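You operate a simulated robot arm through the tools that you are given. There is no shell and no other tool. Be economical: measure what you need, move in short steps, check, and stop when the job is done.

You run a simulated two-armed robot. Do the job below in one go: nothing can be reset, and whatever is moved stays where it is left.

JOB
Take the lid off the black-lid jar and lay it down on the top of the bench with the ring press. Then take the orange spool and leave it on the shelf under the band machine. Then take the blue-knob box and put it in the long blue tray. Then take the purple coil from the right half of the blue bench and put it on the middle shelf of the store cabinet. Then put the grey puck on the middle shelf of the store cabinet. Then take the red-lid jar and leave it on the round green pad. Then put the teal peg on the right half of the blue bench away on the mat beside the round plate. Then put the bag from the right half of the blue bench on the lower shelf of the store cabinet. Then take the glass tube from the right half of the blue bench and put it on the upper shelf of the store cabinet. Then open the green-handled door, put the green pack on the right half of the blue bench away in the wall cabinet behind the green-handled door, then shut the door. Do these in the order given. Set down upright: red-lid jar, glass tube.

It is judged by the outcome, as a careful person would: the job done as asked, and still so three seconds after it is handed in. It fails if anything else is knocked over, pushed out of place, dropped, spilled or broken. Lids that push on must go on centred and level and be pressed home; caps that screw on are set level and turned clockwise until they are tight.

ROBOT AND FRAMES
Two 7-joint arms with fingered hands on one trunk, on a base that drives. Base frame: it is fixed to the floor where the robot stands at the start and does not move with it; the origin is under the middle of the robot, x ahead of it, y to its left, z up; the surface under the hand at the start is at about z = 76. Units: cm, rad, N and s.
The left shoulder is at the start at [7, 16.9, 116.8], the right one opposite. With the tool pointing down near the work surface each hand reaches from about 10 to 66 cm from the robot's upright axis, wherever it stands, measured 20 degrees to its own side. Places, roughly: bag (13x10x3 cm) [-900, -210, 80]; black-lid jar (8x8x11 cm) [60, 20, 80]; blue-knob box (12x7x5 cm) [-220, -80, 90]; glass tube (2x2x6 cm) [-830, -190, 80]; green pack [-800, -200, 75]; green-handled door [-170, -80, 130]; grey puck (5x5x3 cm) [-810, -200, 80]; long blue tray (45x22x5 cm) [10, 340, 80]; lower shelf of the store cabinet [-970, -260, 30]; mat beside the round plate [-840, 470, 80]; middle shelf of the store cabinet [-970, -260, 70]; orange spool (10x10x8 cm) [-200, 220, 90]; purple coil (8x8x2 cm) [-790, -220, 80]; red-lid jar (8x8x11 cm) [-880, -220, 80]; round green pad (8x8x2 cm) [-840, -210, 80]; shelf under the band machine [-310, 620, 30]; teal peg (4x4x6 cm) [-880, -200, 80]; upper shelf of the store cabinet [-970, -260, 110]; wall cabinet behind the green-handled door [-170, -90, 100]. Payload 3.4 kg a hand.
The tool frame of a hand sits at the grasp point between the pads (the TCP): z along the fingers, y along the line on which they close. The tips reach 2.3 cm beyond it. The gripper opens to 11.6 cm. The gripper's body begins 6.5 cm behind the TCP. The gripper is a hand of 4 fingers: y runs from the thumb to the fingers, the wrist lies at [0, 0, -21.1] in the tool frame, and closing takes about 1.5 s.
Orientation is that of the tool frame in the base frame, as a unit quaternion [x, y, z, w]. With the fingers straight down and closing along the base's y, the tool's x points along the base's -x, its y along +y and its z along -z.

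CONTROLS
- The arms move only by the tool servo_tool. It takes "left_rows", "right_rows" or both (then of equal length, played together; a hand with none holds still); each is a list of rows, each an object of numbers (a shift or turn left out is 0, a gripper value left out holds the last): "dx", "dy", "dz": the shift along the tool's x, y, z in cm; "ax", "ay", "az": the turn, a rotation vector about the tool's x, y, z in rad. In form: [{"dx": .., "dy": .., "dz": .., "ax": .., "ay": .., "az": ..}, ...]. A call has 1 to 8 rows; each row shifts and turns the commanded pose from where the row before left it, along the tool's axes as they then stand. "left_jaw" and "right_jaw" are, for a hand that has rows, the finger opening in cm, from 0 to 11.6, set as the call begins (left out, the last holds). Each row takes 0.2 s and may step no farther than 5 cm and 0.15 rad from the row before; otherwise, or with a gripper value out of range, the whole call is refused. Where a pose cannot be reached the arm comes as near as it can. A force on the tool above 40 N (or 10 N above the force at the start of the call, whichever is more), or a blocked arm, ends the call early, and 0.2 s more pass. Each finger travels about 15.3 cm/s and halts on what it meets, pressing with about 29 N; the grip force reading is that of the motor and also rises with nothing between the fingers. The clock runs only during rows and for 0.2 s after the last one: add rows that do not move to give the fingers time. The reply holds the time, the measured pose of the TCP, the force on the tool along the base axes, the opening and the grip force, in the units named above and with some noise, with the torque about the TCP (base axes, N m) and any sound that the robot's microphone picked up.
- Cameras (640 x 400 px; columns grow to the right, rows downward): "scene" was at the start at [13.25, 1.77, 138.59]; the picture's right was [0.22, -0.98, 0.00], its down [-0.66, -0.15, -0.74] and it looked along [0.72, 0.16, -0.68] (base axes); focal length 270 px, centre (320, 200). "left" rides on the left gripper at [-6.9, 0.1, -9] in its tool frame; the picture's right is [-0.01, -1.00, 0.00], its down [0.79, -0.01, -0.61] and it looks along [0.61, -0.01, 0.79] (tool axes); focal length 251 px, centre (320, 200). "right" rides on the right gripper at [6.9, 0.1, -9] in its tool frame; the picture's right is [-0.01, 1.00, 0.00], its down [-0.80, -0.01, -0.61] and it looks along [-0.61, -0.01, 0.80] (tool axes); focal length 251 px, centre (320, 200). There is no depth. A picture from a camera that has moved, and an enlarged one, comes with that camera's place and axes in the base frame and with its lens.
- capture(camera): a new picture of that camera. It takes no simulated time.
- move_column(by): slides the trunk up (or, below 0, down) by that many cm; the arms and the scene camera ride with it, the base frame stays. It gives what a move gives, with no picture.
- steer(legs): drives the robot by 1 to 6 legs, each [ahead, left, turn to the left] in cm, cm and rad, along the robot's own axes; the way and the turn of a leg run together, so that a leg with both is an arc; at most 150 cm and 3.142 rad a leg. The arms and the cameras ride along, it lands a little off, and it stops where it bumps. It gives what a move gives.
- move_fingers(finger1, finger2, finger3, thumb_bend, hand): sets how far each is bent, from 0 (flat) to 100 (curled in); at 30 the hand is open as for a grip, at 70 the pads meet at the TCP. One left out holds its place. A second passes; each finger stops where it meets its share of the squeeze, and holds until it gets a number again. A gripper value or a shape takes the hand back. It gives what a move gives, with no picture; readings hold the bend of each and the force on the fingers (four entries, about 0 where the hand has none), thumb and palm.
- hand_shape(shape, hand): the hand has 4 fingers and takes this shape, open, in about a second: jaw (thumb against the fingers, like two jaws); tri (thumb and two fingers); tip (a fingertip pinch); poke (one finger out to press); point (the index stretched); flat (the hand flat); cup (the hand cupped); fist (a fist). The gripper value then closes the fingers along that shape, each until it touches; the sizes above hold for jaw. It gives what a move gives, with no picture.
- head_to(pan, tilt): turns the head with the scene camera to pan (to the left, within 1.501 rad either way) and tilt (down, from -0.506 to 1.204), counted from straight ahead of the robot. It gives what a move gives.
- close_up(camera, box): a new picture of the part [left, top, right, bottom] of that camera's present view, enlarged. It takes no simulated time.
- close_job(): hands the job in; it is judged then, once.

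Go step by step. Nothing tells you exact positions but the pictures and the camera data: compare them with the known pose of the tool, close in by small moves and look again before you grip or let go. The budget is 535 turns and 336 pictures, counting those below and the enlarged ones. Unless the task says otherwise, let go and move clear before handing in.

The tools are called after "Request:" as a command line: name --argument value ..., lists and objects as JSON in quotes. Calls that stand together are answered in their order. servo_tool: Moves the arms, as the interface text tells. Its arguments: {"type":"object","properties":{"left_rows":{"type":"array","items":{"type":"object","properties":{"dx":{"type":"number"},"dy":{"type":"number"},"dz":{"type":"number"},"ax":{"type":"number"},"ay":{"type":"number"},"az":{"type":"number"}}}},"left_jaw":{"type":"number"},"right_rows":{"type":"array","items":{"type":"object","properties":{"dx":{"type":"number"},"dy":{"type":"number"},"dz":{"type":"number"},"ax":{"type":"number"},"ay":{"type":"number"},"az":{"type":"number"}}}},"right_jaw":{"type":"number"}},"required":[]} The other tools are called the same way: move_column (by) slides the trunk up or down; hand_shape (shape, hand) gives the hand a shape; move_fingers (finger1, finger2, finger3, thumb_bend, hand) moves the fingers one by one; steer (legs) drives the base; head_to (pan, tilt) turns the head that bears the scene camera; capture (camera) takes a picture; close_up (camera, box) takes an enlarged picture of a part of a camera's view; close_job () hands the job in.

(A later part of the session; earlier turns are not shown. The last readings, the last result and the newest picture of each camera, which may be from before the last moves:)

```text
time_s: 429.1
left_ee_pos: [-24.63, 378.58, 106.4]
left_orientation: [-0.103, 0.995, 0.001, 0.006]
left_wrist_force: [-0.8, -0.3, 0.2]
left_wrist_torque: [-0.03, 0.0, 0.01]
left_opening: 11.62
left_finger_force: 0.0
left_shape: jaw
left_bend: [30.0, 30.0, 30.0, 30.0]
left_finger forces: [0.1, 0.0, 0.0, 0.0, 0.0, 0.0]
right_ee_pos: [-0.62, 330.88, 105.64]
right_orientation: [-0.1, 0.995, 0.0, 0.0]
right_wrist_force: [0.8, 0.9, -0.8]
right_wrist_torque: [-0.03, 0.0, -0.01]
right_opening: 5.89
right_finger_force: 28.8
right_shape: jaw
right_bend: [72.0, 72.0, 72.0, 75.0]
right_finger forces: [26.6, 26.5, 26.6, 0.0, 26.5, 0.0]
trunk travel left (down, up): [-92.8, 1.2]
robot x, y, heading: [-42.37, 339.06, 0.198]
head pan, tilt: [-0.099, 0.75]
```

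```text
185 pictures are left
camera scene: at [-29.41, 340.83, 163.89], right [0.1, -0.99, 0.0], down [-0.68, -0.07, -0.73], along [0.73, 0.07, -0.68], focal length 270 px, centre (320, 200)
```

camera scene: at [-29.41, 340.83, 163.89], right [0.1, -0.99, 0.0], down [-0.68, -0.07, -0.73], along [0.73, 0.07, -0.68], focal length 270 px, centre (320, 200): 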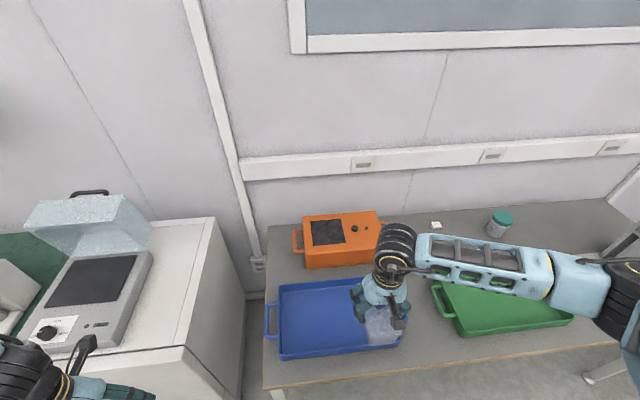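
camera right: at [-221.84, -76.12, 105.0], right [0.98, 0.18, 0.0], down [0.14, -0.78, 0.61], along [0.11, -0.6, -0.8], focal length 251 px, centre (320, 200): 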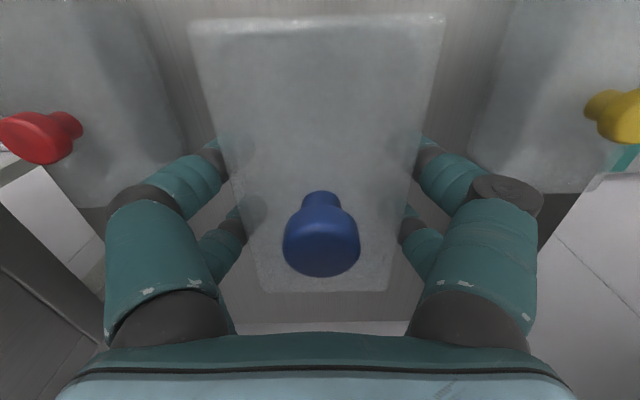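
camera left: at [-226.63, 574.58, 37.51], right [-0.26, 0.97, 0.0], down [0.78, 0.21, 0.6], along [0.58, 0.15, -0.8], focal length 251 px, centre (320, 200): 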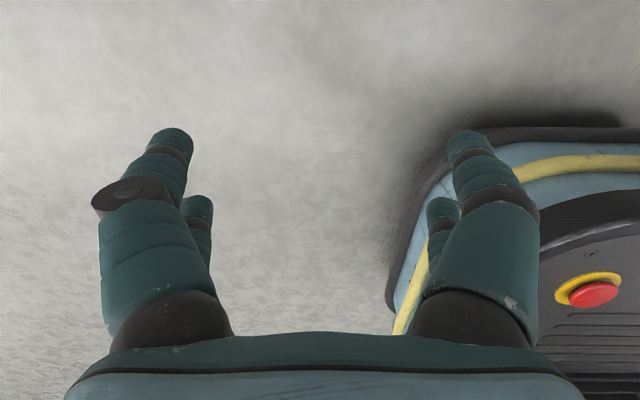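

Now over the tray: shift the hand to its middle, then lower the trunk.

Request:
servo_tool --right_rows '[{"dx": -3.6, "dy": 1.8}, {"dx": -3.6, "dy": 1.8}, {"dx": -3.6, "dy": 1.8}, {}]'

Request:
move_column --by -16

Request:
capture --camera "scene"

Request:
capture --camera "right"

```text
time_s: 430.1
left_ee_pos: [-24.7, 378.48, 106.24]
left_orientation: [-0.103, 0.995, 0.001, 0.006]
left_wrist_force: [-0.8, 0.8, 0.0]
left_wrist_torque: [0.04, 0.01, 0.0]
left_opening: 11.62
left_finger_force: 0.0
left_shape: jaw
left_bend: [30.0, 30.0, 30.0, 30.0]
left_finger forces: [0.1, 0.0, 0.1, 0.0, 0.0, 0.1]
right_ee_pos: [8.76, 338.33, 105.71]
right_orientation: [-0.1, 0.995, -0.001, 0.0]
right_wrist_force: [-0.1, 0.2, -1.4]
right_wrist_torque: [-0.04, -0.01, -0.02]
right_opening: 5.86
right_finger_force: 29.0
right_shape: jaw
right_bend: [72.0, 72.0, 72.0, 75.0]
right_finger forces: [26.6, 26.4, 26.6, 0.1, 26.6, 0.1]
trunk travel left (down, up): [-92.8, 1.2]
robot x, y, heading: [-42.49, 339.4, 0.205]
head pan, tilt: [-0.099, 0.75]
```

```text
time_s: 432.0
left_ee_pos: [-24.59, 378.61, 90.41]
left_orientation: [-0.104, 0.995, 0.001, 0.007]
left_wrist_force: [-0.2, 0.2, 0.1]
left_wrist_torque: [0.02, -0.02, -0.01]
left_opening: 11.59
left_finger_force: 0.1
left_shape: jaw
left_bend: [30.0, 30.0, 30.0, 30.0]
left_finger forces: [0.0, 0.1, 0.1, 0.0, 0.0, 0.0]
right_ee_pos: [8.71, 338.39, 89.76]
right_orientation: [-0.1, 0.995, 0.0, -0.001]
right_wrist_force: [-0.2, 0.5, -0.4]
right_wrist_torque: [0.03, 0.0, 0.02]
right_opening: 5.85
right_finger_force: 29.6
right_shape: jaw
right_bend: [72.0, 72.0, 72.0, 75.0]
right_finger forces: [26.6, 26.5, 26.5, 0.0, 26.6, 0.1]
trunk travel left (down, up): [-76.8, 17.2]
robot x, y, heading: [-42.81, 339.12, 0.197]
head pan, tilt: [-0.099, 0.75]
```

```text
184 pictures are left
camera scene: at [-29.36, 340.85, 147.88], right [0.1, -0.99, 0.0], down [-0.68, -0.07, -0.73], along [0.73, 0.07, -0.68], focal length 270 px, centre (320, 200)
```

scene: 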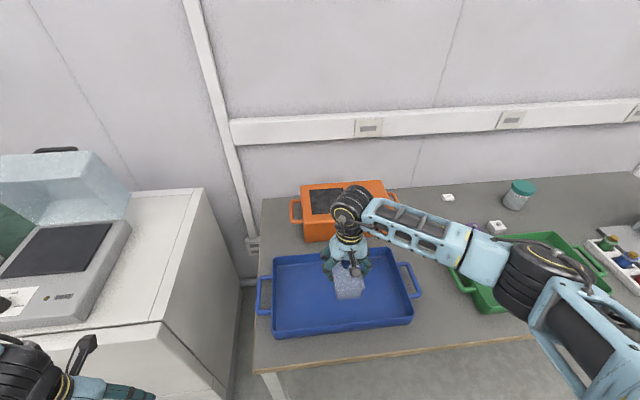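

```text
183 pictures are left
camera right: at [2.21, 337.07, 98.76], right [-0.19, 0.98, 0.0], down [0.78, 0.15, 0.61], along [0.59, 0.11, -0.8], focal length 251 px, centre (320, 200)
```

right: 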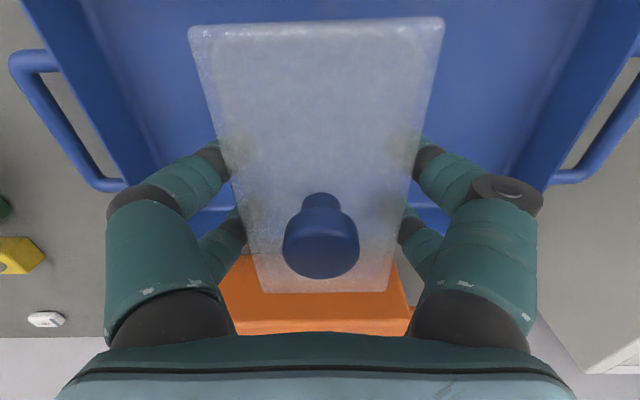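

The box is too near the tray's far wall; I'll pull it back 4.5 cm, then lower.

Request:
servo_tool --right_rows '[{"dx": 2.3}, {"dx": 2.2}, {"dz": 2.5}, {"dz": 2.5}, {}]'

Request:
capture --camera "right"

Request:
close_up --camera "scene" --box '[230, 170, 450, 350]'

```text
time_s: 433.2
left_ee_pos: [-24.68, 378.65, 90.34]
left_orientation: [-0.104, 0.995, 0.0, 0.005]
left_wrist_force: [0.0, 0.0, -0.1]
left_wrist_torque: [-0.03, 0.02, -0.03]
left_opening: 11.57
left_finger_force: 0.0
left_shape: jaw
left_bend: [30.0, 30.0, 30.0, 30.0]
left_finger forces: [0.1, 0.0, 0.2, 0.0, 0.0, 0.1]
right_ee_pos: [4.35, 337.46, 84.73]
right_orientation: [-0.1, 0.995, 0.0, 0.001]
right_wrist_force: [0.4, 2.0, 9.2]
right_wrist_torque: [-0.3, 0.44, -0.01]
right_opening: 5.84
right_finger_force: 28.4
right_shape: jaw
right_bend: [73.0, 72.0, 72.0, 77.0]
right_finger forces: [31.9, 28.3, 27.9, 0.0, 30.1, 0.0]
trunk travel left (down, up): [-76.8, 17.2]
robot x, y, heading: [-42.62, 339.44, 0.2]
head pan, tilt: [-0.099, 0.75]
```

```text
182 pictures are left
camera right: at [-2.29, 336.17, 93.84], right [-0.19, 0.98, 0.0], down [0.78, 0.15, 0.61], along [0.6, 0.12, -0.8], focal length 251 px, centre (320, 200)
```

right: 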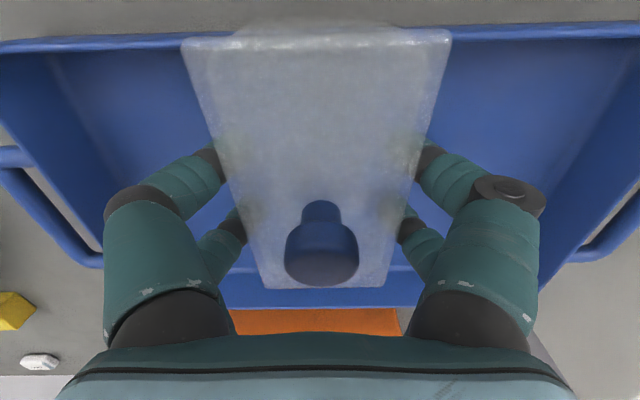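

```text
2.22 times, centred on (340, 260) of scene
camera zoom: at [-29.47, 340.89, 147.9], right [0.1, -0.99, 0.0], down [-0.68, -0.07, -0.73], along [0.73, 0.07, -0.68], focal length 601 px, centre (276, 67)
```

zoom: 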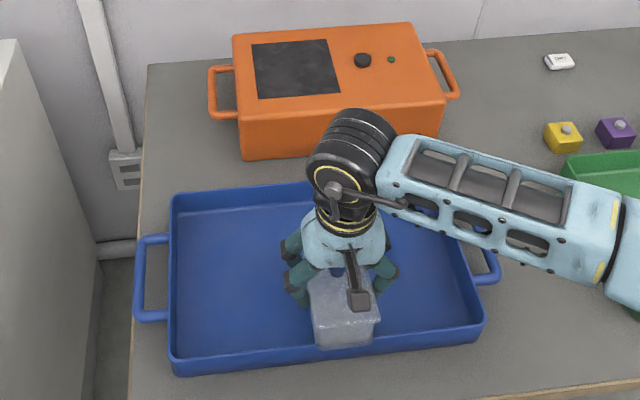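

It's touching the near wall; I misjudged. Raise, move 4 cm forward to the true middle, and lower again.

Request:
servo_tool --right_rows '[{"dz": -1.5}, {"dz": -1.5}, {"dx": -2}, {"dx": -2}, {}]'

Request:
capture --camera "right"

Request:
servo_tool --right_rows '[{"dz": 1.5}, {"dz": 1.5}, {"dz": 1}, {"dz": 0.8}, {}]'

Request:
capture --camera "right"

```text
time_s: 434.4
left_ee_pos: [-24.61, 378.64, 90.24]
left_orientation: [-0.104, 0.995, 0.001, 0.006]
left_wrist_force: [0.6, 0.4, 0.4]
left_wrist_torque: [0.0, -0.01, 0.02]
left_opening: 11.59
left_finger_force: 0.1
left_shape: jaw
left_bend: [30.0, 30.0, 30.0, 30.0]
left_finger forces: [0.0, 0.0, 0.0, 0.0, 0.0, 0.0]
right_ee_pos: [8.28, 338.2, 87.71]
right_orientation: [-0.1, 0.995, 0.0, -0.001]
right_wrist_force: [-0.6, -1.2, -0.5]
right_wrist_torque: [0.03, 0.0, 0.0]
right_opening: 5.88
right_finger_force: 29.1
right_shape: jaw
right_bend: [73.0, 72.0, 72.0, 77.0]
right_finger forces: [29.9, 28.0, 28.6, 0.1, 29.2, 0.0]
trunk travel left (down, up): [-76.8, 17.2]
robot x, y, heading: [-42.52, 339.53, 0.203]
head pan, tilt: [-0.099, 0.75]
```

```text
180 pictures are left
camera right: at [1.69, 336.97, 96.8], right [-0.19, 0.98, 0.0], down [0.78, 0.15, 0.61], along [0.6, 0.12, -0.8], focal length 251 px, centre (320, 200)
```

right: 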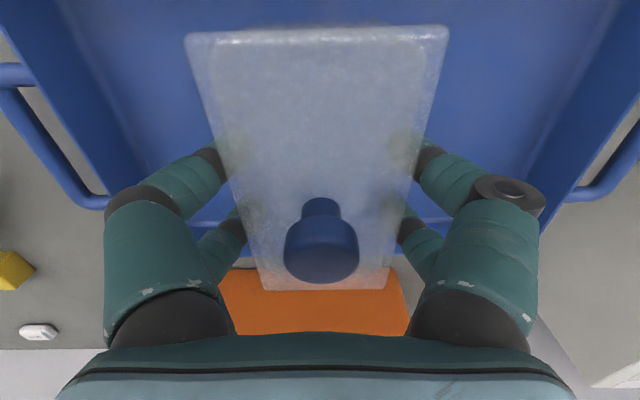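

```text
time_s: 435.6
left_ee_pos: [-24.58, 378.52, 90.4]
left_orientation: [-0.104, 0.995, 0.001, 0.006]
left_wrist_force: [-0.4, -0.1, 0.0]
left_wrist_torque: [0.0, 0.02, 0.03]
left_opening: 11.57
left_finger_force: 0.1
left_shape: jaw
left_bend: [30.0, 30.0, 30.0, 30.0]
left_finger forces: [0.0, 0.0, 0.0, 0.0, 0.1, 0.1]
right_ee_pos: [8.28, 338.21, 82.97]
right_orientation: [-0.1, 0.995, -0.001, 0.0]
right_wrist_force: [-0.3, 0.3, -0.2]
right_wrist_torque: [-0.01, 0.02, 0.0]
right_opening: 5.88
right_finger_force: 28.8
right_shape: jaw
right_bend: [73.0, 72.0, 72.0, 77.0]
right_finger forces: [29.8, 28.0, 28.6, 0.1, 29.1, 0.0]
trunk travel left (down, up): [-76.8, 17.2]
robot x, y, heading: [-42.82, 338.89, 0.199]
head pan, tilt: [-0.099, 0.75]
```

```text
179 pictures are left
camera right: at [1.72, 336.96, 91.94], right [-0.19, 0.98, 0.0], down [0.78, 0.15, 0.61], along [0.59, 0.11, -0.8], focal length 251 px, centre (320, 200)
```

right: 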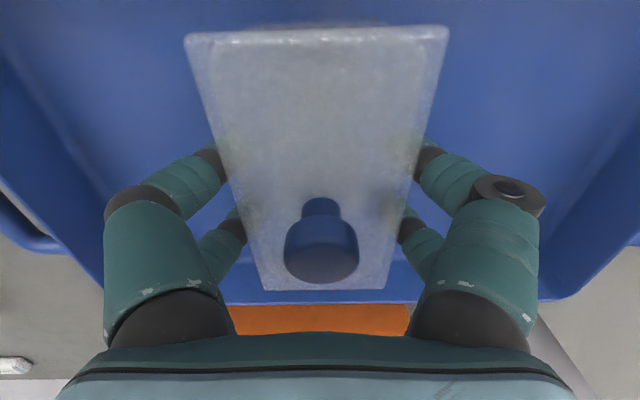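

Inside the tray now. Lowering to contact.

Request:
servo_tool --right_rows '[{"dz": 0.7}, {"dz": 0.7}, {"dz": 0.5}, {}]'

Request:
servo_tool --right_rows '[{"dz": 0.3}, {"dz": 0.3}, {"dz": 0.3}, {}]'

```text
time_s: 436.6
left_ee_pos: [-24.77, 378.48, 90.46]
left_orientation: [-0.103, 0.995, 0.001, 0.007]
left_wrist_force: [0.0, 0.0, -0.8]
left_wrist_torque: [0.03, -0.03, 0.03]
left_opening: 11.59
left_finger_force: 0.0
left_shape: jaw
left_bend: [30.0, 30.0, 30.0, 30.0]
left_finger forces: [0.0, 0.0, 0.1, 0.0, 0.0, 0.1]
right_ee_pos: [8.19, 338.37, 81.19]
right_orientation: [-0.1, 0.995, 0.0, 0.001]
right_wrist_force: [0.4, -1.1, 14.8]
right_wrist_torque: [0.08, -0.64, -0.06]
right_opening: 5.84
right_finger_force: 29.6
right_shape: jaw
right_bend: [73.0, 72.0, 73.0, 76.0]
right_finger forces: [27.8, 30.3, 31.1, 0.0, 28.3, 0.0]
trunk travel left (down, up): [-76.8, 17.2]
robot x, y, heading: [-42.72, 339.27, 0.196]
head pan, tilt: [-0.099, 0.75]
```

```text
time_s: 437.1
left_ee_pos: [-25.0, 378.42, 90.32]
left_orientation: [-0.104, 0.995, 0.0, 0.008]
left_wrist_force: [0.4, -0.7, 0.2]
left_wrist_torque: [0.0, 0.05, 0.02]
left_opening: 11.61
left_finger_force: 0.0
left_shape: jaw
left_bend: [30.0, 30.0, 30.0, 30.0]
left_finger forces: [0.1, 0.0, 0.0, 0.1, 0.1, 0.0]
right_ee_pos: [8.49, 338.31, 81.23]
right_orientation: [-0.099, 0.995, 0.002, 0.005]
right_wrist_force: [-6.4, -3.4, 29.1]
right_wrist_torque: [-0.13, -0.28, -0.03]
right_opening: 5.82
right_finger_force: 29.3
right_shape: jaw
right_bend: [73.0, 73.0, 73.0, 76.0]
right_finger forces: [28.1, 30.7, 31.0, 0.0, 29.3, 0.0]
trunk travel left (down, up): [-76.8, 17.2]
robot x, y, heading: [-42.8, 339.15, 0.201]
head pan, tilt: [-0.099, 0.75]
stopped in row 2 (right hand): the force on the tool passed its limit at 44 N (the readings are from after the stop); the commanded pose is now the measured one
```

The box is resting on the tray floor. Ease up slightly, release, and lift away.

Request:
servo_tool --right_rows '[{"dz": -0.3}, {}]'

Request:
servo_tool --right_rows '[{}, {}, {}, {}, {}]' --right_jaw 9.0

Request:
servo_tool --right_rows '[{"dz": -1}, {"dz": -2}, {"dz": -3}, {"dz": -3}, {"dz": -3}, {}]'

Request:
capture --camera "right"

```text
time_s: 437.7
left_ee_pos: [-24.85, 378.46, 90.26]
left_orientation: [-0.104, 0.995, 0.0, 0.007]
left_wrist_force: [-0.8, -1.6, 0.3]
left_wrist_torque: [0.0, -0.01, 0.02]
left_opening: 11.61
left_finger_force: 0.1
left_shape: jaw
left_bend: [30.0, 30.0, 30.0, 30.0]
left_finger forces: [0.0, 0.0, 0.0, 0.1, 0.0, 0.0]
right_ee_pos: [8.52, 338.31, 81.1]
right_orientation: [-0.1, 0.995, 0.001, 0.002]
right_wrist_force: [-4.7, -0.7, 15.6]
right_wrist_torque: [0.0, -0.33, -0.06]
right_opening: 5.87
right_finger_force: 28.4
right_shape: jaw
right_bend: [73.0, 73.0, 73.0, 76.0]
right_finger forces: [28.2, 31.0, 30.4, 0.1, 28.8, 0.0]
trunk travel left (down, up): [-76.8, 17.2]
robot x, y, heading: [-42.23, 339.57, 0.2]
head pan, tilt: [-0.099, 0.75]
```

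```text
time_s: 438.9
left_ee_pos: [-24.53, 378.62, 90.31]
left_orientation: [-0.104, 0.995, 0.0, 0.006]
left_wrist_force: [0.0, -0.5, -0.4]
left_wrist_torque: [-0.02, 0.0, 0.0]
left_opening: 11.58
left_finger_force: 0.1
left_shape: jaw
left_bend: [30.0, 30.0, 30.0, 30.0]
left_finger forces: [0.0, 0.0, 0.0, 0.1, 0.0, 0.1]
right_ee_pos: [8.67, 338.38, 80.94]
right_orientation: [-0.098, 0.995, 0.001, 0.001]
right_wrist_force: [0.7, -0.3, -0.2]
right_wrist_torque: [0.0, -0.02, 0.01]
right_opening: 8.99
right_finger_force: 0.2
right_shape: jaw
right_bend: [61.0, 61.0, 61.0, 61.0]
right_finger forces: [0.0, 0.0, 0.0, 0.1, 0.0, 0.0]
trunk travel left (down, up): [-76.8, 17.2]
robot x, y, heading: [-42.29, 338.97, 0.201]
head pan, tilt: [-0.099, 0.75]
```

```text
time_s: 440.3
left_ee_pos: [-24.6, 378.56, 90.3]
left_orientation: [-0.104, 0.995, 0.001, 0.005]
left_wrist_force: [0.0, 0.6, -0.2]
left_wrist_torque: [0.0, -0.01, 0.02]
left_opening: 11.6
left_finger_force: 0.0
left_shape: jaw
left_bend: [30.0, 30.0, 30.0, 30.0]
left_finger forces: [0.1, 0.1, 0.1, 0.0, 0.0, 0.1]
right_ee_pos: [8.45, 338.26, 93.04]
right_orientation: [-0.1, 0.995, 0.001, 0.003]
right_wrist_force: [-0.3, 1.1, -0.5]
right_wrist_torque: [0.0, 0.01, 0.0]
right_opening: 8.99
right_finger_force: 0.0
right_shape: jaw
right_bend: [61.0, 61.0, 61.0, 61.0]
right_finger forces: [0.0, 0.0, 0.0, 0.0, 0.1, 0.1]
trunk travel left (down, up): [-76.8, 17.2]
robot x, y, heading: [-42.63, 339.11, 0.199]
head pan, tilt: [-0.099, 0.75]
```

```text
178 pictures are left
camera right: at [1.79, 336.99, 102.07], right [-0.19, 0.98, 0.0], down [0.78, 0.15, 0.61], along [0.6, 0.12, -0.79], focal length 251 px, centre (320, 200)
```

right: 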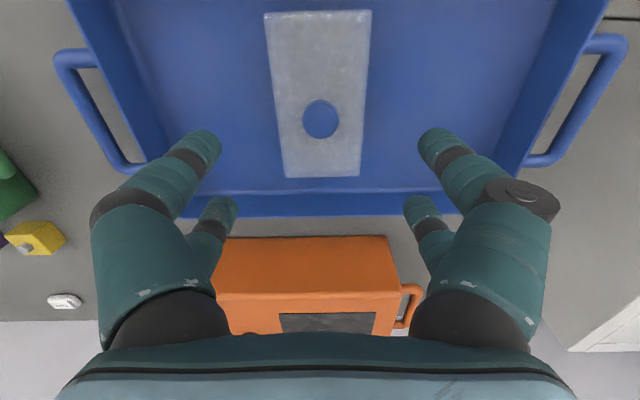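

Blue-knob box lies in the tray. Next, the long drive to the blue bench; first retract and raise.

Request:
servo_tool --right_rows '[{"dz": -2, "dx": 3}, {"dx": 4, "dy": -1}, {"dx": 4, "dy": -2}, {"dx": 3, "dy": -2}, {}]' --right_jaw 11.6

Request:
move_column --by 14

Request:
steer --legs '[[-60, 0, 0], [0, 0, -1.77], [145, 0, 0], [135, 0, 0], [0, 0, -1.57]]'

Request:
head_to --pan 0 --tilt 0.25

Request:
capture --camera "scene"

```text
time_s: 441.5
left_ee_pos: [-24.59, 378.73, 90.31]
left_orientation: [-0.103, 0.995, -0.001, 0.006]
left_wrist_force: [-0.1, 0.0, 0.7]
left_wrist_torque: [0.04, 0.01, 0.02]
left_opening: 11.61
left_finger_force: 0.1
left_shape: jaw
left_bend: [30.0, 30.0, 30.0, 30.0]
left_finger forces: [0.0, 0.0, 0.0, 0.0, 0.1, 0.2]
right_ee_pos: [-4.29, 330.55, 95.06]
right_orientation: [-0.1, 0.995, 0.0, 0.002]
right_wrist_force: [0.0, 0.1, 0.5]
right_wrist_torque: [-0.04, -0.01, 0.03]
right_opening: 11.6
right_finger_force: 0.1
right_shape: jaw
right_bend: [30.0, 30.0, 30.0, 30.0]
right_finger forces: [0.0, 0.1, 0.1, 0.1, 0.1, 0.0]
trunk travel left (down, up): [-76.8, 17.2]
robot x, y, heading: [-42.54, 339.13, 0.201]
head pan, tilt: [-0.099, 0.75]
```

```text
time_s: 443.2
left_ee_pos: [-24.58, 378.48, 104.28]
left_orientation: [-0.104, 0.995, 0.001, 0.006]
left_wrist_force: [0.6, 0.8, -0.2]
left_wrist_torque: [0.0, -0.03, 0.02]
left_opening: 11.6
left_finger_force: 0.1
left_shape: jaw
left_bend: [30.0, 30.0, 30.0, 30.0]
left_finger forces: [0.0, 0.0, 0.1, 0.0, 0.0, 0.1]
right_ee_pos: [-4.29, 330.55, 109.05]
right_orientation: [-0.099, 0.995, 0.001, 0.001]
right_wrist_force: [0.3, -0.1, 0.1]
right_wrist_torque: [0.0, -0.02, -0.01]
right_opening: 11.57
right_finger_force: 0.1
right_shape: jaw
right_bend: [30.0, 30.0, 30.0, 30.0]
right_finger forces: [0.0, 0.0, 0.0, 0.1, 0.0, 0.0]
trunk travel left (down, up): [-90.8, 3.2]
robot x, y, heading: [-42.65, 339.19, 0.199]
head pan, tilt: [-0.099, 0.75]
```

```text
time_s: 467.8
left_ee_pos: [-128.12, 12.15, 104.26]
left_orientation: [1.0, 0.005, -0.006, 0.0]
left_wrist_force: [-0.1, 1.3, -0.1]
left_wrist_torque: [0.02, -0.02, -0.03]
left_opening: 11.62
left_finger_force: 0.0
left_shape: jaw
left_bend: [30.0, 30.0, 30.0, 30.0]
left_finger forces: [0.0, 0.1, 0.0, 0.1, 0.0, 0.0]
right_ee_pos: [-138.61, 63.32, 109.03]
right_orientation: [1.0, 0.0, -0.002, 0.002]
right_wrist_force: [0.0, 0.4, -0.2]
right_wrist_torque: [-0.01, -0.01, -0.01]
right_opening: 11.6
right_finger_force: 0.1
right_shape: jaw
right_bend: [30.0, 30.0, 30.0, 30.0]
right_finger forces: [0.0, 0.0, 0.0, 0.0, 0.0, 0.0]
trunk travel left (down, up): [-90.8, 3.2]
robot x, y, heading: [-102.53, 47.21, -3.144]
head pan, tilt: [-0.099, 0.75]
```

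```text
time_s: 468.8
left_ee_pos: [-128.01, 12.28, 104.34]
left_orientation: [1.0, 0.005, -0.007, 0.0]
left_wrist_force: [0.2, 1.0, -0.5]
left_wrist_torque: [0.0, 0.01, 0.02]
left_opening: 11.6
left_finger_force: 0.0
left_shape: jaw
left_bend: [30.0, 30.0, 30.0, 30.0]
left_finger forces: [0.0, 0.0, 0.0, 0.0, 0.1, 0.1]
right_ee_pos: [-138.5, 63.36, 109.08]
right_orientation: [1.0, 0.0, -0.001, 0.001]
right_wrist_force: [-0.3, 0.6, 0.6]
right_wrist_torque: [-0.01, 0.02, 0.0]
right_opening: 11.58
right_finger_force: 0.1
right_shape: jaw
right_bend: [30.0, 30.0, 30.0, 30.0]
right_finger forces: [0.0, 0.0, 0.0, 0.1, 0.0, 0.0]
trunk travel left (down, up): [-90.8, 3.2]
robot x, y, heading: [-102.62, 47.64, -3.142]
head pan, tilt: [0.0, 0.25]
```

```text
177 pictures are left
camera scene: at [-116.91, 47.3, 166.38], right [0.0, 1.0, 0.0], down [0.25, 0.0, -0.97], along [-0.97, 0.0, -0.25], focal length 270 px, centre (320, 200)
```

scene: 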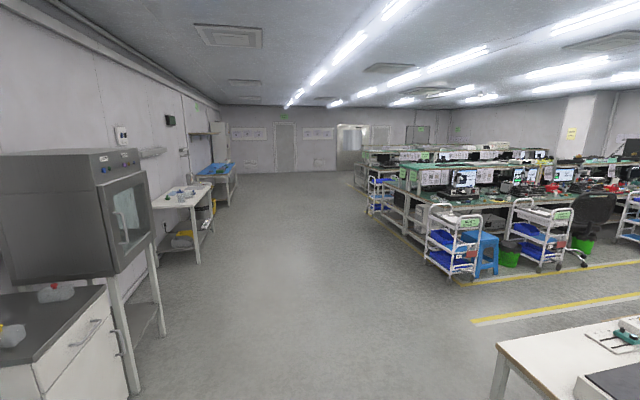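

The way is open. I'll drive west along the aisle toward the blue bench.

Request:
steer --legs '[[0, 0, 0.155], [150, 0, 0], [150, 0, 0], [150, 0, 0], [150, 0, 0], [70, 0, 0]]'

Request:
head_to --pan 0.5 --tilt 0.35

Request:
capture --camera "scene"

```text
time_s: 501.3
left_ee_pos: [-782.85, -94.53, 104.27]
left_orientation: [0.997, 0.073, -0.006, 0.001]
left_wrist_force: [0.4, 0.5, 0.4]
left_wrist_torque: [0.03, -0.01, -0.02]
left_opening: 11.61
left_finger_force: 0.0
left_shape: jaw
left_bend: [30.0, 30.0, 30.0, 30.0]
left_finger forces: [0.1, 0.0, 0.0, 0.0, 0.1, 0.1]
right_ee_pos: [-800.44, -45.37, 109.1]
right_orientation: [0.997, 0.071, -0.002, 0.001]
right_wrist_force: [0.5, -0.1, -0.2]
right_wrist_torque: [-0.05, 0.0, 0.0]
right_opening: 11.58
right_finger_force: 0.1
right_shape: jaw
right_bend: [30.0, 30.0, 30.0, 30.0]
right_finger forces: [0.1, 0.1, 0.0, 0.0, 0.0, 0.0]
trunk travel left (down, up): [-90.8, 3.2]
robot x, y, heading: [-762.4, -55.69, -3.003]
head pan, tilt: [0.0, 0.25]
```

```text
time_s: 502.2
left_ee_pos: [-783.0, -94.55, 104.34]
left_orientation: [0.997, 0.074, -0.006, 0.0]
left_wrist_force: [0.8, 0.8, -0.2]
left_wrist_torque: [0.01, 0.04, 0.03]
left_opening: 11.6
left_finger_force: 0.1
left_shape: jaw
left_bend: [30.0, 30.0, 30.0, 30.0]
left_finger forces: [0.0, 0.0, 0.0, 0.0, 0.0, 0.0]
right_ee_pos: [-800.51, -45.32, 109.08]
right_orientation: [0.997, 0.071, -0.002, 0.0]
right_wrist_force: [0.8, -0.3, 0.1]
right_wrist_torque: [0.02, 0.0, 0.02]
right_opening: 11.59
right_finger_force: 0.0
right_shape: jaw
right_bend: [30.0, 30.0, 30.0, 30.0]
right_finger forces: [0.0, 0.1, 0.0, 0.0, 0.1, 0.1]
trunk travel left (down, up): [-90.8, 3.2]
robot x, y, heading: [-763.0, -56.0, -3.001]
head pan, tilt: [0.499, 0.351]
```

```text
176 pictures are left
camera scene: at [-775.09, -62.48, 165.44], right [-0.6, 0.8, 0.0], down [0.28, 0.2, -0.94], along [-0.75, -0.56, -0.34], focal length 270 px, centre (320, 200)
```

scene: 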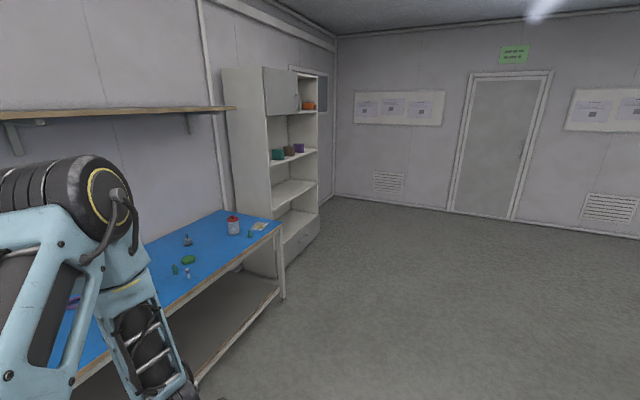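

The blue bench and the open store cabinet are ahead. I'll zoom in.

Request:
close_up --camera "scene" --box '[120, 200, 300, 312]'

Request:
close_up --camera "scene" --box '[210, 60, 370, 280]'

```text
3.56 times, centred on (210, 256) of scene
camera zoom: at [-775.09, -62.48, 165.44], right [-0.6, 0.8, 0.0], down [0.28, 0.2, -0.94], along [-0.75, -0.56, -0.34], focal length 961 px, centre (711, 1)
```

zoom: 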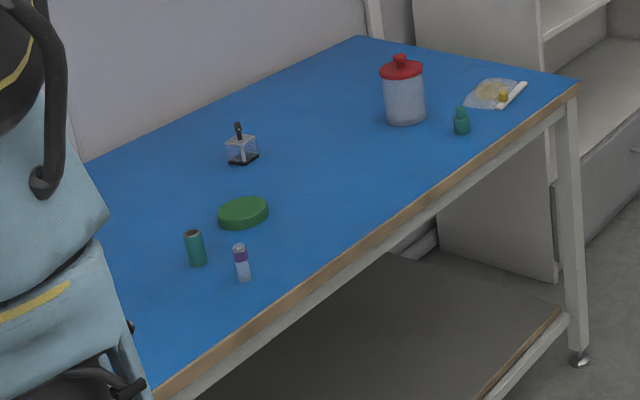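

```text
1.82 times, centred on (290, 170) of scene
camera zoom: at [-775.09, -62.48, 165.44], right [-0.6, 0.8, 0.0], down [0.28, 0.2, -0.94], along [-0.75, -0.56, -0.34], focal length 491 px, centre (374, 254)
```

zoom: 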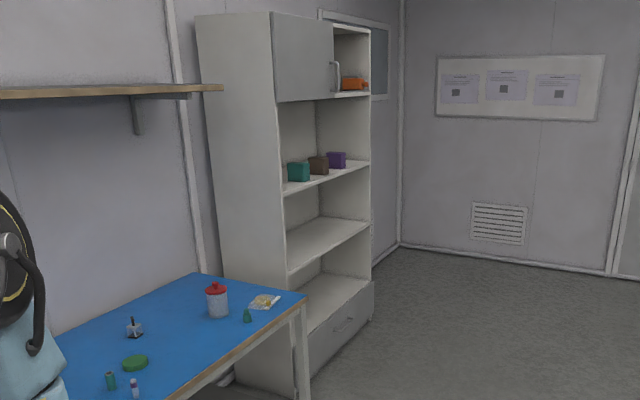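

I'll turn to face the bench (normal about −1.32 rad) and move alongside it.

Request:
steer --legs '[[0, 0, 1.68], [30, -101, 0], [26, 0, 0]]'

Request:
head_to --pan 0 --tilt 0.65

Request:
capture --camera "scene"

Request:
head_to --pan 0.6 --tilt 0.65

Request:
capture --camera "scene"

```text
time_s: 513.2
left_ee_pos: [-806.89, -151.24, 104.35]
left_orientation: [0.611, 0.791, -0.003, 0.006]
left_wrist_force: [-0.8, -0.1, 0.4]
left_wrist_torque: [-0.06, 0.0, -0.02]
left_opening: 11.62
left_finger_force: 0.0
left_shape: jaw
left_bend: [30.0, 30.0, 30.0, 30.0]
left_finger forces: [0.0, 0.0, 0.0, 0.1, 0.1, 0.0]
right_ee_pos: [-853.9, -173.7, 109.21]
right_orientation: [0.615, 0.789, -0.002, 0.003]
right_wrist_force: [0.2, 0.6, -0.3]
right_wrist_torque: [-0.04, 0.01, -0.03]
right_opening: 11.59
right_finger_force: 0.0
right_shape: jaw
right_bend: [30.0, 30.0, 30.0, 30.0]
right_finger forces: [0.1, 0.0, 0.0, 0.0, 0.0, 0.0]
trunk travel left (down, up): [-90.8, 3.2]
robot x, y, heading: [-846.97, -135.16, -1.324]
head pan, tilt: [0.499, 0.351]
```

```text
time_s: 514.1
left_ee_pos: [-806.71, -151.5, 104.22]
left_orientation: [0.612, 0.791, -0.004, 0.003]
left_wrist_force: [0.7, 0.7, 0.4]
left_wrist_torque: [-0.04, 0.0, -0.02]
left_opening: 11.59
left_finger_force: 0.0
left_shape: jaw
left_bend: [30.0, 30.0, 30.0, 30.0]
left_finger forces: [0.0, 0.1, 0.1, 0.1, 0.0, 0.0]
right_ee_pos: [-853.84, -173.98, 109.1]
right_orientation: [0.615, 0.789, 0.0, 0.002]
right_wrist_force: [0.9, -0.5, 0.3]
right_wrist_torque: [-0.01, 0.02, 0.03]
right_opening: 11.58
right_finger_force: 0.1
right_shape: jaw
right_bend: [30.0, 30.0, 30.0, 30.0]
right_finger forces: [0.1, 0.0, 0.1, 0.0, 0.0, 0.0]
trunk travel left (down, up): [-90.8, 3.2]
robot x, y, heading: [-847.07, -135.25, -1.325]
head pan, tilt: [0.0, 0.649]
```

```text
173 pictures are left
camera scene: at [-843.56, -148.78, 162.73], right [-0.97, -0.24, 0.0], down [-0.15, 0.59, -0.8], along [0.19, -0.77, -0.6], focal length 270 px, centre (320, 200)
```

scene: 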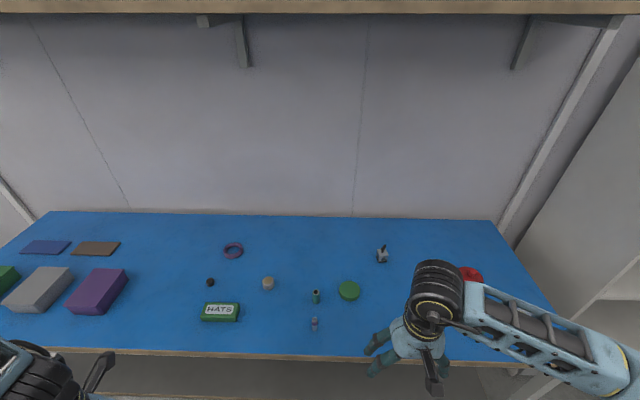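

```text
time_s: 515.1
left_ee_pos: [-806.75, -151.49, 104.24]
left_orientation: [0.612, 0.791, -0.004, 0.004]
left_wrist_force: [-0.1, 0.7, 0.5]
left_wrist_torque: [0.0, -0.02, -0.03]
left_opening: 11.61
left_finger_force: 0.0
left_shape: jaw
left_bend: [30.0, 30.0, 30.0, 30.0]
left_finger forces: [0.1, 0.0, 0.2, 0.0, 0.0, 0.0]
right_ee_pos: [-853.73, -173.97, 109.0]
right_orientation: [0.614, 0.789, 0.0, 0.002]
right_wrist_force: [0.3, 0.1, 0.2]
right_wrist_torque: [0.02, -0.05, -0.01]
right_opening: 11.61
right_finger_force: 0.1
right_shape: jaw
right_bend: [30.0, 30.0, 30.0, 30.0]
right_finger forces: [0.0, 0.1, 0.0, 0.0, 0.0, 0.0]
trunk travel left (down, up): [-90.8, 3.2]
robot x, y, heading: [-846.95, -135.22, -1.326]
head pan, tilt: [0.6, 0.649]
```

```text
172 pictures are left
camera scene: at [-839.22, -146.05, 162.74], right [-0.66, -0.75, 0.0], down [-0.45, 0.4, -0.8], along [0.6, -0.53, -0.6], focal length 270 px, centre (320, 200)
```

scene: 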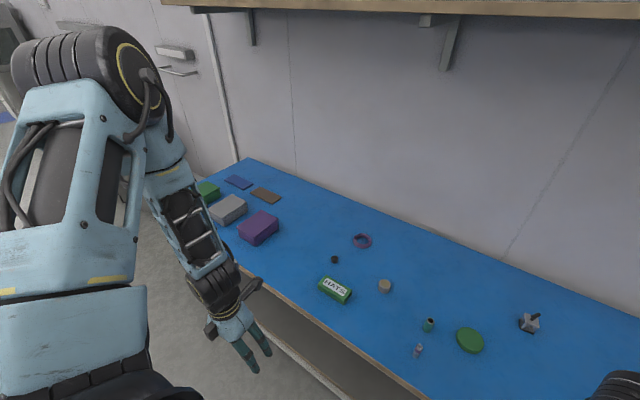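

I can identify everything: coil [-789,-216], puck [-810,-204], pack, pad [-840,-208], tube [-831,-192], red jar and peg farther right. The coil is deepest, so I'll stand close and tilt the tool forward. Moving into place.

Request:
steer --legs '[[0, 45, 0.018], [19, 0, 0]]'

Request:
head_to --pan -0.1 --tilt 0.8

Request:
capture --camera "scene"

```text
time_s: 519.0
left_ee_pos: [-758.59, -157.58, 104.32]
left_orientation: [0.606, 0.796, -0.003, 0.006]
left_wrist_force: [0.6, 0.8, 0.0]
left_wrist_torque: [-0.02, -0.05, -0.01]
left_opening: 11.6
left_finger_force: 0.1
left_shape: jaw
left_bend: [30.0, 30.0, 30.0, 30.0]
left_finger forces: [0.0, 0.1, 0.0, 0.0, 0.0, 0.0]
right_ee_pos: [-805.09, -180.72, 109.18]
right_orientation: [0.609, 0.793, -0.001, 0.004]
right_wrist_force: [-0.4, 0.3, 0.4]
right_wrist_torque: [-0.03, 0.02, 0.0]
right_opening: 11.58
right_finger_force: 0.0
right_shape: jaw
right_bend: [30.0, 30.0, 30.0, 30.0]
right_finger forces: [0.0, 0.0, 0.1, 0.0, 0.1, 0.0]
trunk travel left (down, up): [-90.8, 3.2]
robot x, y, heading: [-798.93, -142.39, -1.305]
head pan, tilt: [0.6, 0.649]
```

```text
time_s: 520.0
left_ee_pos: [-758.31, -157.81, 104.19]
left_orientation: [0.606, 0.795, -0.004, 0.004]
left_wrist_force: [0.3, 0.5, -0.1]
left_wrist_torque: [-0.05, -0.01, 0.04]
left_opening: 11.61
left_finger_force: 0.0
left_shape: jaw
left_bend: [30.0, 30.0, 30.0, 30.0]
left_finger forces: [0.1, 0.1, 0.0, 0.1, 0.1, 0.0]
right_ee_pos: [-805.04, -181.07, 109.08]
right_orientation: [0.608, 0.794, 0.0, 0.002]
right_wrist_force: [0.1, 0.6, -0.2]
right_wrist_torque: [0.0, 0.0, 0.01]
right_opening: 11.59
right_finger_force: 0.0
right_shape: jaw
right_bend: [30.0, 30.0, 30.0, 30.0]
right_finger forces: [0.0, 0.0, 0.0, 0.1, 0.0, 0.0]
trunk travel left (down, up): [-90.8, 3.2]
robot x, y, heading: [-798.59, -142.39, -1.313]
head pan, tilt: [-0.099, 0.799]
```

```text
171 pictures are left
camera scene: at [-796.15, -155.15, 161.48], right [-0.99, -0.16, 0.0], down [-0.12, 0.71, -0.7], along [0.11, -0.69, -0.72], focal length 270 px, centre (320, 200)
```

scene: 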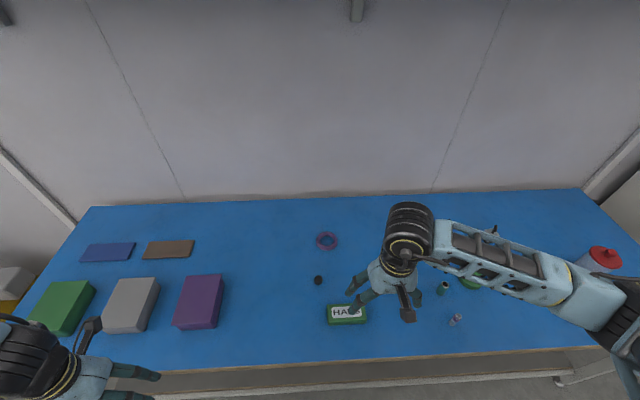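

I'll inch 6 cm closer, lower the trunk a bit, and bring the right hand forward with a forward tilt.

Request:
steer --legs '[[6, 0, 0]]'

Request:
move_column --by -14

Request:
servo_tool --right_rows '[{"dx": -4, "ay": -0.1}, {"dx": -4, "ay": -0.1}, {"dx": -4, "ay": -0.1}, {"dx": -4, "ay": -0.1}, {}]'

Request:
capture --camera "scene"

Request:
capture --camera "right"

```text
time_s: 521.0
left_ee_pos: [-757.06, -162.85, 104.47]
left_orientation: [0.605, 0.796, -0.007, 0.006]
left_wrist_force: [-0.1, 0.6, -0.2]
left_wrist_torque: [-0.02, -0.01, 0.0]
left_opening: 11.59
left_finger_force: 0.2
left_shape: jaw
left_bend: [30.0, 30.0, 30.0, 30.0]
left_finger forces: [0.1, 0.0, 0.0, 0.1, 0.0, 0.1]
right_ee_pos: [-803.66, -185.97, 109.39]
right_orientation: [0.609, 0.793, -0.002, 0.005]
right_wrist_force: [-0.4, 0.5, -0.2]
right_wrist_torque: [-0.03, 0.0, 0.0]
right_opening: 11.6
right_finger_force: 0.1
right_shape: jaw
right_bend: [30.0, 30.0, 30.0, 30.0]
right_finger forces: [0.0, 0.0, 0.0, 0.0, 0.0, 0.1]
trunk travel left (down, up): [-90.8, 3.2]
robot x, y, heading: [-797.27, -147.85, -1.31]
head pan, tilt: [-0.099, 0.799]
```

```text
time_s: 522.7
left_ee_pos: [-756.83, -163.52, 90.24]
left_orientation: [0.606, 0.795, -0.005, 0.004]
left_wrist_force: [-0.3, -0.2, -0.2]
left_wrist_torque: [0.02, -0.01, -0.01]
left_opening: 11.6
left_finger_force: 0.1
left_shape: jaw
left_bend: [30.0, 30.0, 30.0, 30.0]
left_finger forces: [0.0, 0.1, 0.0, 0.1, 0.1, 0.1]
right_ee_pos: [-803.48, -186.66, 95.09]
right_orientation: [0.608, 0.794, 0.0, 0.001]
right_wrist_force: [0.1, -0.3, -0.7]
right_wrist_torque: [-0.02, -0.05, 0.01]
right_opening: 11.6
right_finger_force: 0.0
right_shape: jaw
right_bend: [30.0, 30.0, 30.0, 30.0]
right_finger forces: [0.1, 0.0, 0.1, 0.1, 0.0, 0.0]
trunk travel left (down, up): [-76.8, 17.2]
robot x, y, heading: [-796.96, -148.32, -1.312]
head pan, tilt: [-0.099, 0.799]
```

```text
time_s: 523.9
left_ee_pos: [-756.9, -163.5, 90.28]
left_orientation: [0.605, 0.796, -0.004, 0.005]
left_wrist_force: [0.1, -0.3, -0.6]
left_wrist_torque: [0.0, 0.0, 0.01]
left_opening: 11.59
left_finger_force: 0.1
left_shape: jaw
left_bend: [30.0, 30.0, 30.0, 30.0]
left_finger forces: [0.1, 0.1, 0.1, 0.1, 0.1, 0.0]
right_ee_pos: [-799.48, -202.1, 97.56]
right_orientation: [0.597, 0.777, -0.122, 0.159]
right_wrist_force: [0.0, 0.0, 0.9]
right_wrist_torque: [0.0, 0.01, 0.03]
right_opening: 11.61
right_finger_force: 0.1
right_shape: jaw
right_bend: [30.0, 30.0, 30.0, 30.0]
right_finger forces: [0.0, 0.0, 0.0, 0.0, 0.1, 0.1]
trunk travel left (down, up): [-76.8, 17.2]
robot x, y, heading: [-797.39, -147.94, -1.31]
head pan, tilt: [-0.099, 0.799]
```

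```text
170 pictures are left
camera scene: at [-794.65, -160.85, 147.48], right [-0.99, -0.16, 0.0], down [-0.12, 0.71, -0.7], along [0.11, -0.69, -0.72], focal length 270 px, centre (320, 200)
```

scene: 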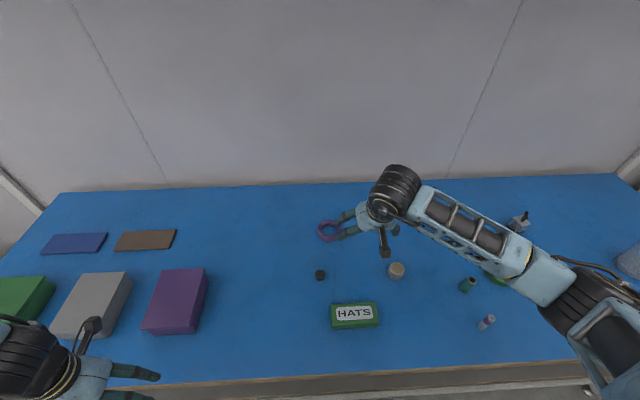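

```text
169 pictures are left
camera right: at [-801.85, -192.54, 103.15], right [0.97, 0.25, 0.0], down [0.12, -0.48, 0.87], along [0.22, -0.84, -0.49], focal length 251 px, centre (320, 200)
```

right: 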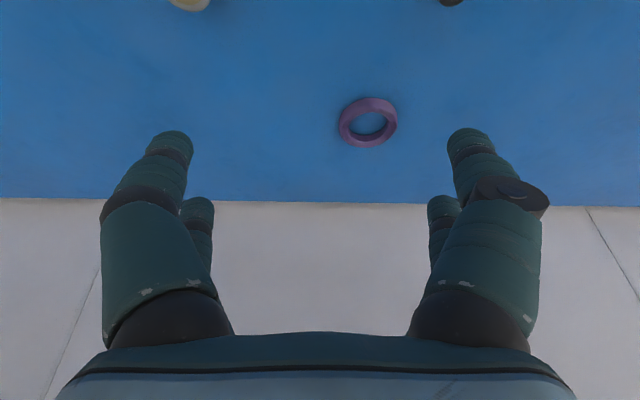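

Tilt works. Coil is at [-789.1, -214.8]. I'll lower the trunk 9 cm and move the hand over it.

Request:
move_column --by -9

Request:
servo_tool --right_rows '[{"dx": -3.2, "dy": 1.7, "dz": 2.5}, {"dx": -3.2, "dy": 1.7, "dz": 2.5}, {"dx": -3.2, "dy": 1.7, "dz": 2.5}, {"dx": -3.2, "dy": 1.7, "dz": 2.5}, {}]'

Request:
capture --camera "scene"

Request:
capture --camera "right"

```text
time_s: 525.1
left_ee_pos: [-756.87, -163.52, 81.25]
left_orientation: [0.606, 0.796, -0.004, 0.004]
left_wrist_force: [0.9, -0.1, -0.7]
left_wrist_torque: [0.02, -0.03, 0.01]
left_opening: 11.61
left_finger_force: 0.0
left_shape: jaw
left_bend: [30.0, 30.0, 30.0, 30.0]
left_finger forces: [0.0, 0.0, 0.0, 0.0, 0.0, 0.0]
right_ee_pos: [-799.4, -201.98, 88.49]
right_orientation: [0.597, 0.777, -0.122, 0.159]
right_wrist_force: [-0.1, -0.2, 0.8]
right_wrist_torque: [0.05, 0.0, -0.01]
right_opening: 11.58
right_finger_force: 0.2
right_shape: jaw
right_bend: [30.0, 30.0, 30.0, 30.0]
right_finger forces: [0.1, 0.0, 0.1, 0.0, 0.0, 0.0]
trunk travel left (down, up): [-67.8, 26.2]
robot x, y, heading: [-797.3, -147.91, -1.307]
head pan, tilt: [-0.099, 0.799]
```

```text
time_s: 526.3
left_ee_pos: [-756.82, -163.47, 81.26]
left_orientation: [0.606, 0.796, -0.003, 0.005]
left_wrist_force: [-0.3, -0.2, 0.8]
left_wrist_torque: [-0.02, -0.02, 0.01]
left_opening: 11.6
left_finger_force: 0.1
left_shape: jaw
left_bend: [30.0, 30.0, 30.0, 30.0]
left_finger forces: [0.1, 0.1, 0.0, 0.0, 0.0, 0.0]
right_ee_pos: [-788.96, -215.57, 84.46]
right_orientation: [0.596, 0.777, -0.122, 0.161]
right_wrist_force: [0.4, -0.4, 1.0]
right_wrist_torque: [0.02, -0.01, 0.01]
right_opening: 11.59
right_finger_force: 0.0
right_shape: jaw
right_bend: [30.0, 30.0, 30.0, 30.0]
right_finger forces: [0.0, 0.1, 0.0, 0.0, 0.1, 0.0]
trunk travel left (down, up): [-67.8, 26.2]
robot x, y, heading: [-797.56, -148.02, -1.306]
head pan, tilt: [-0.099, 0.799]
```

```text
168 pictures are left
camera scene: at [-794.76, -160.85, 138.49], right [-0.99, -0.16, 0.0], down [-0.11, 0.71, -0.7], along [0.11, -0.69, -0.72], focal length 270 px, centre (320, 200)
```

scene: 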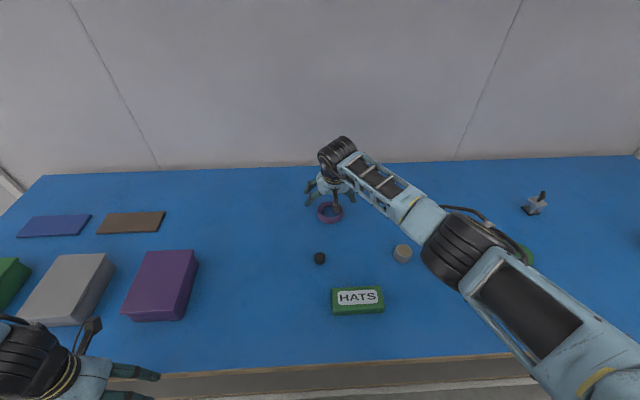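

```text
167 pictures are left
camera right: at [-791.27, -206.04, 90.03], right [0.97, 0.25, 0.01], down [0.12, -0.48, 0.87], along [0.22, -0.84, -0.49], focal length 251 px, centre (320, 200)
```

right: 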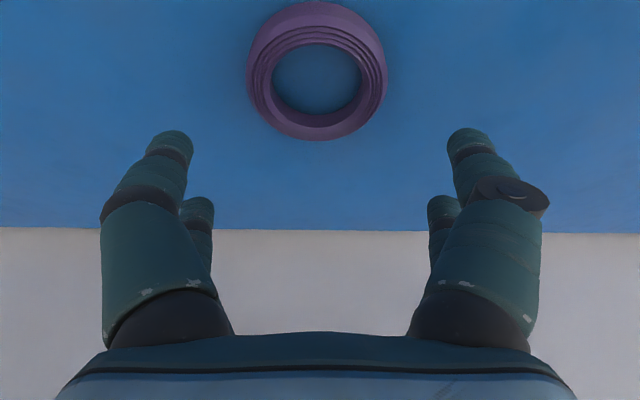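

Aligned. Descend vertically about 5 cm (in tilted tool axes).

Request:
servo_tool --right_rows '[{"dx": 0.7, "dz": 1.6}, {"dx": 0.7, "dz": 1.6}, {"dx": 0.5, "dz": 1.2}, {}]'

Request:
capture --camera "right"

```text
time_s: 527.3
left_ee_pos: [-756.85, -163.4, 81.33]
left_orientation: [0.605, 0.796, -0.003, 0.004]
left_wrist_force: [-0.8, -0.1, -0.4]
left_wrist_torque: [0.03, -0.01, -0.05]
left_opening: 11.58
left_finger_force: 0.1
left_shape: jaw
left_bend: [30.0, 30.0, 30.0, 30.0]
left_finger forces: [0.0, 0.0, 0.0, 0.0, 0.1, 0.1]
right_ee_pos: [-788.9, -215.46, 79.39]
right_orientation: [0.596, 0.778, -0.121, 0.159]
right_wrist_force: [-0.4, 0.5, -0.5]
right_wrist_torque: [-0.01, -0.03, -0.03]
right_opening: 11.59
right_finger_force: 0.1
right_shape: jaw
right_bend: [30.0, 30.0, 30.0, 30.0]
right_finger forces: [0.1, 0.0, 0.0, 0.1, 0.0, 0.0]
trunk travel left (down, up): [-67.8, 26.2]
robot x, y, heading: [-797.44, -148.18, -1.307]
head pan, tilt: [-0.099, 0.799]
```

```text
166 pictures are left
camera right: at [-791.25, -205.96, 85.13], right [0.97, 0.25, 0.0], down [0.12, -0.48, 0.87], along [0.22, -0.84, -0.49], focal length 251 px, centre (320, 200)
```

right: 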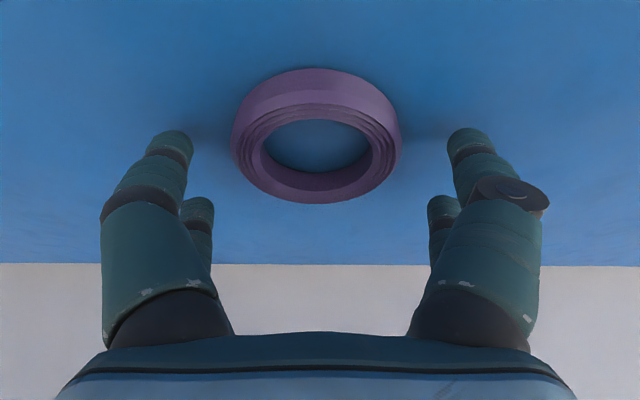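

Good. A touch lower and close.

Request:
servo_tool --right_rows '[{"dx": 0.12, "dz": 0.28}, {}]'

Request:
servo_tool --right_rows '[{}, {}, {}, {}, {}, {}, {}]' --right_jaw 0

Request:
capture --camera "right"

```text
time_s: 527.9
left_ee_pos: [-756.89, -163.52, 81.27]
left_orientation: [0.605, 0.796, -0.004, 0.003]
left_wrist_force: [0.6, -0.1, -0.9]
left_wrist_torque: [-0.03, 0.03, 0.01]
left_opening: 11.61
left_finger_force: 0.0
left_shape: jaw
left_bend: [30.0, 30.0, 30.0, 30.0]
left_finger forces: [0.0, 0.1, 0.0, 0.1, 0.0, 0.1]
right_ee_pos: [-788.81, -215.49, 79.22]
right_orientation: [0.596, 0.777, -0.121, 0.159]
right_wrist_force: [-0.4, 0.2, -1.3]
right_wrist_torque: [-0.01, -0.02, -0.03]
right_opening: 11.61
right_finger_force: 0.1
right_shape: jaw
right_bend: [30.0, 30.0, 30.0, 30.0]
right_finger forces: [0.0, 0.1, 0.0, 0.0, 0.0, 0.1]
trunk travel left (down, up): [-67.8, 26.2]
robot x, y, heading: [-797.03, -147.88, -1.309]
head pan, tilt: [-0.099, 0.799]
```

```text
time_s: 529.5
left_ee_pos: [-756.83, -163.41, 81.24]
left_orientation: [0.606, 0.796, -0.004, 0.003]
left_wrist_force: [-0.1, -0.7, -0.4]
left_wrist_torque: [-0.02, -0.01, -0.05]
left_opening: 11.57
left_finger_force: 0.0
left_shape: jaw
left_bend: [30.0, 30.0, 30.0, 30.0]
left_finger forces: [0.1, 0.1, 0.1, 0.0, 0.0, 0.0]
right_ee_pos: [-788.86, -215.36, 79.23]
right_orientation: [0.595, 0.778, -0.122, 0.16]
right_wrist_force: [-0.7, -1.0, 1.7]
right_wrist_torque: [-0.05, 0.02, 0.03]
right_opening: 5.73
right_finger_force: 29.4
right_shape: jaw
right_bend: [71.0, 74.0, 74.0, 73.0]
right_finger forces: [26.9, 26.0, 26.0, 0.0, 26.8, 0.0]
trunk travel left (down, up): [-67.8, 26.2]
robot x, y, heading: [-797.28, -148.08, -1.311]
head pan, tilt: [-0.099, 0.799]
```

```text
165 pictures are left
camera right: at [-791.22, -205.93, 84.85], right [0.97, 0.25, 0.0], down [0.12, -0.48, 0.87], along [0.22, -0.84, -0.49], focal length 251 px, centre (320, 200)
```

right: 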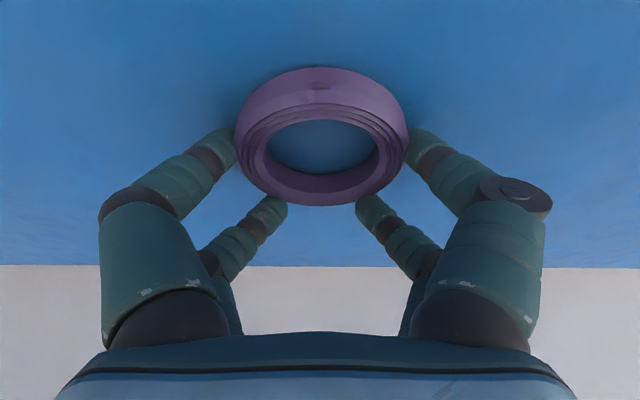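

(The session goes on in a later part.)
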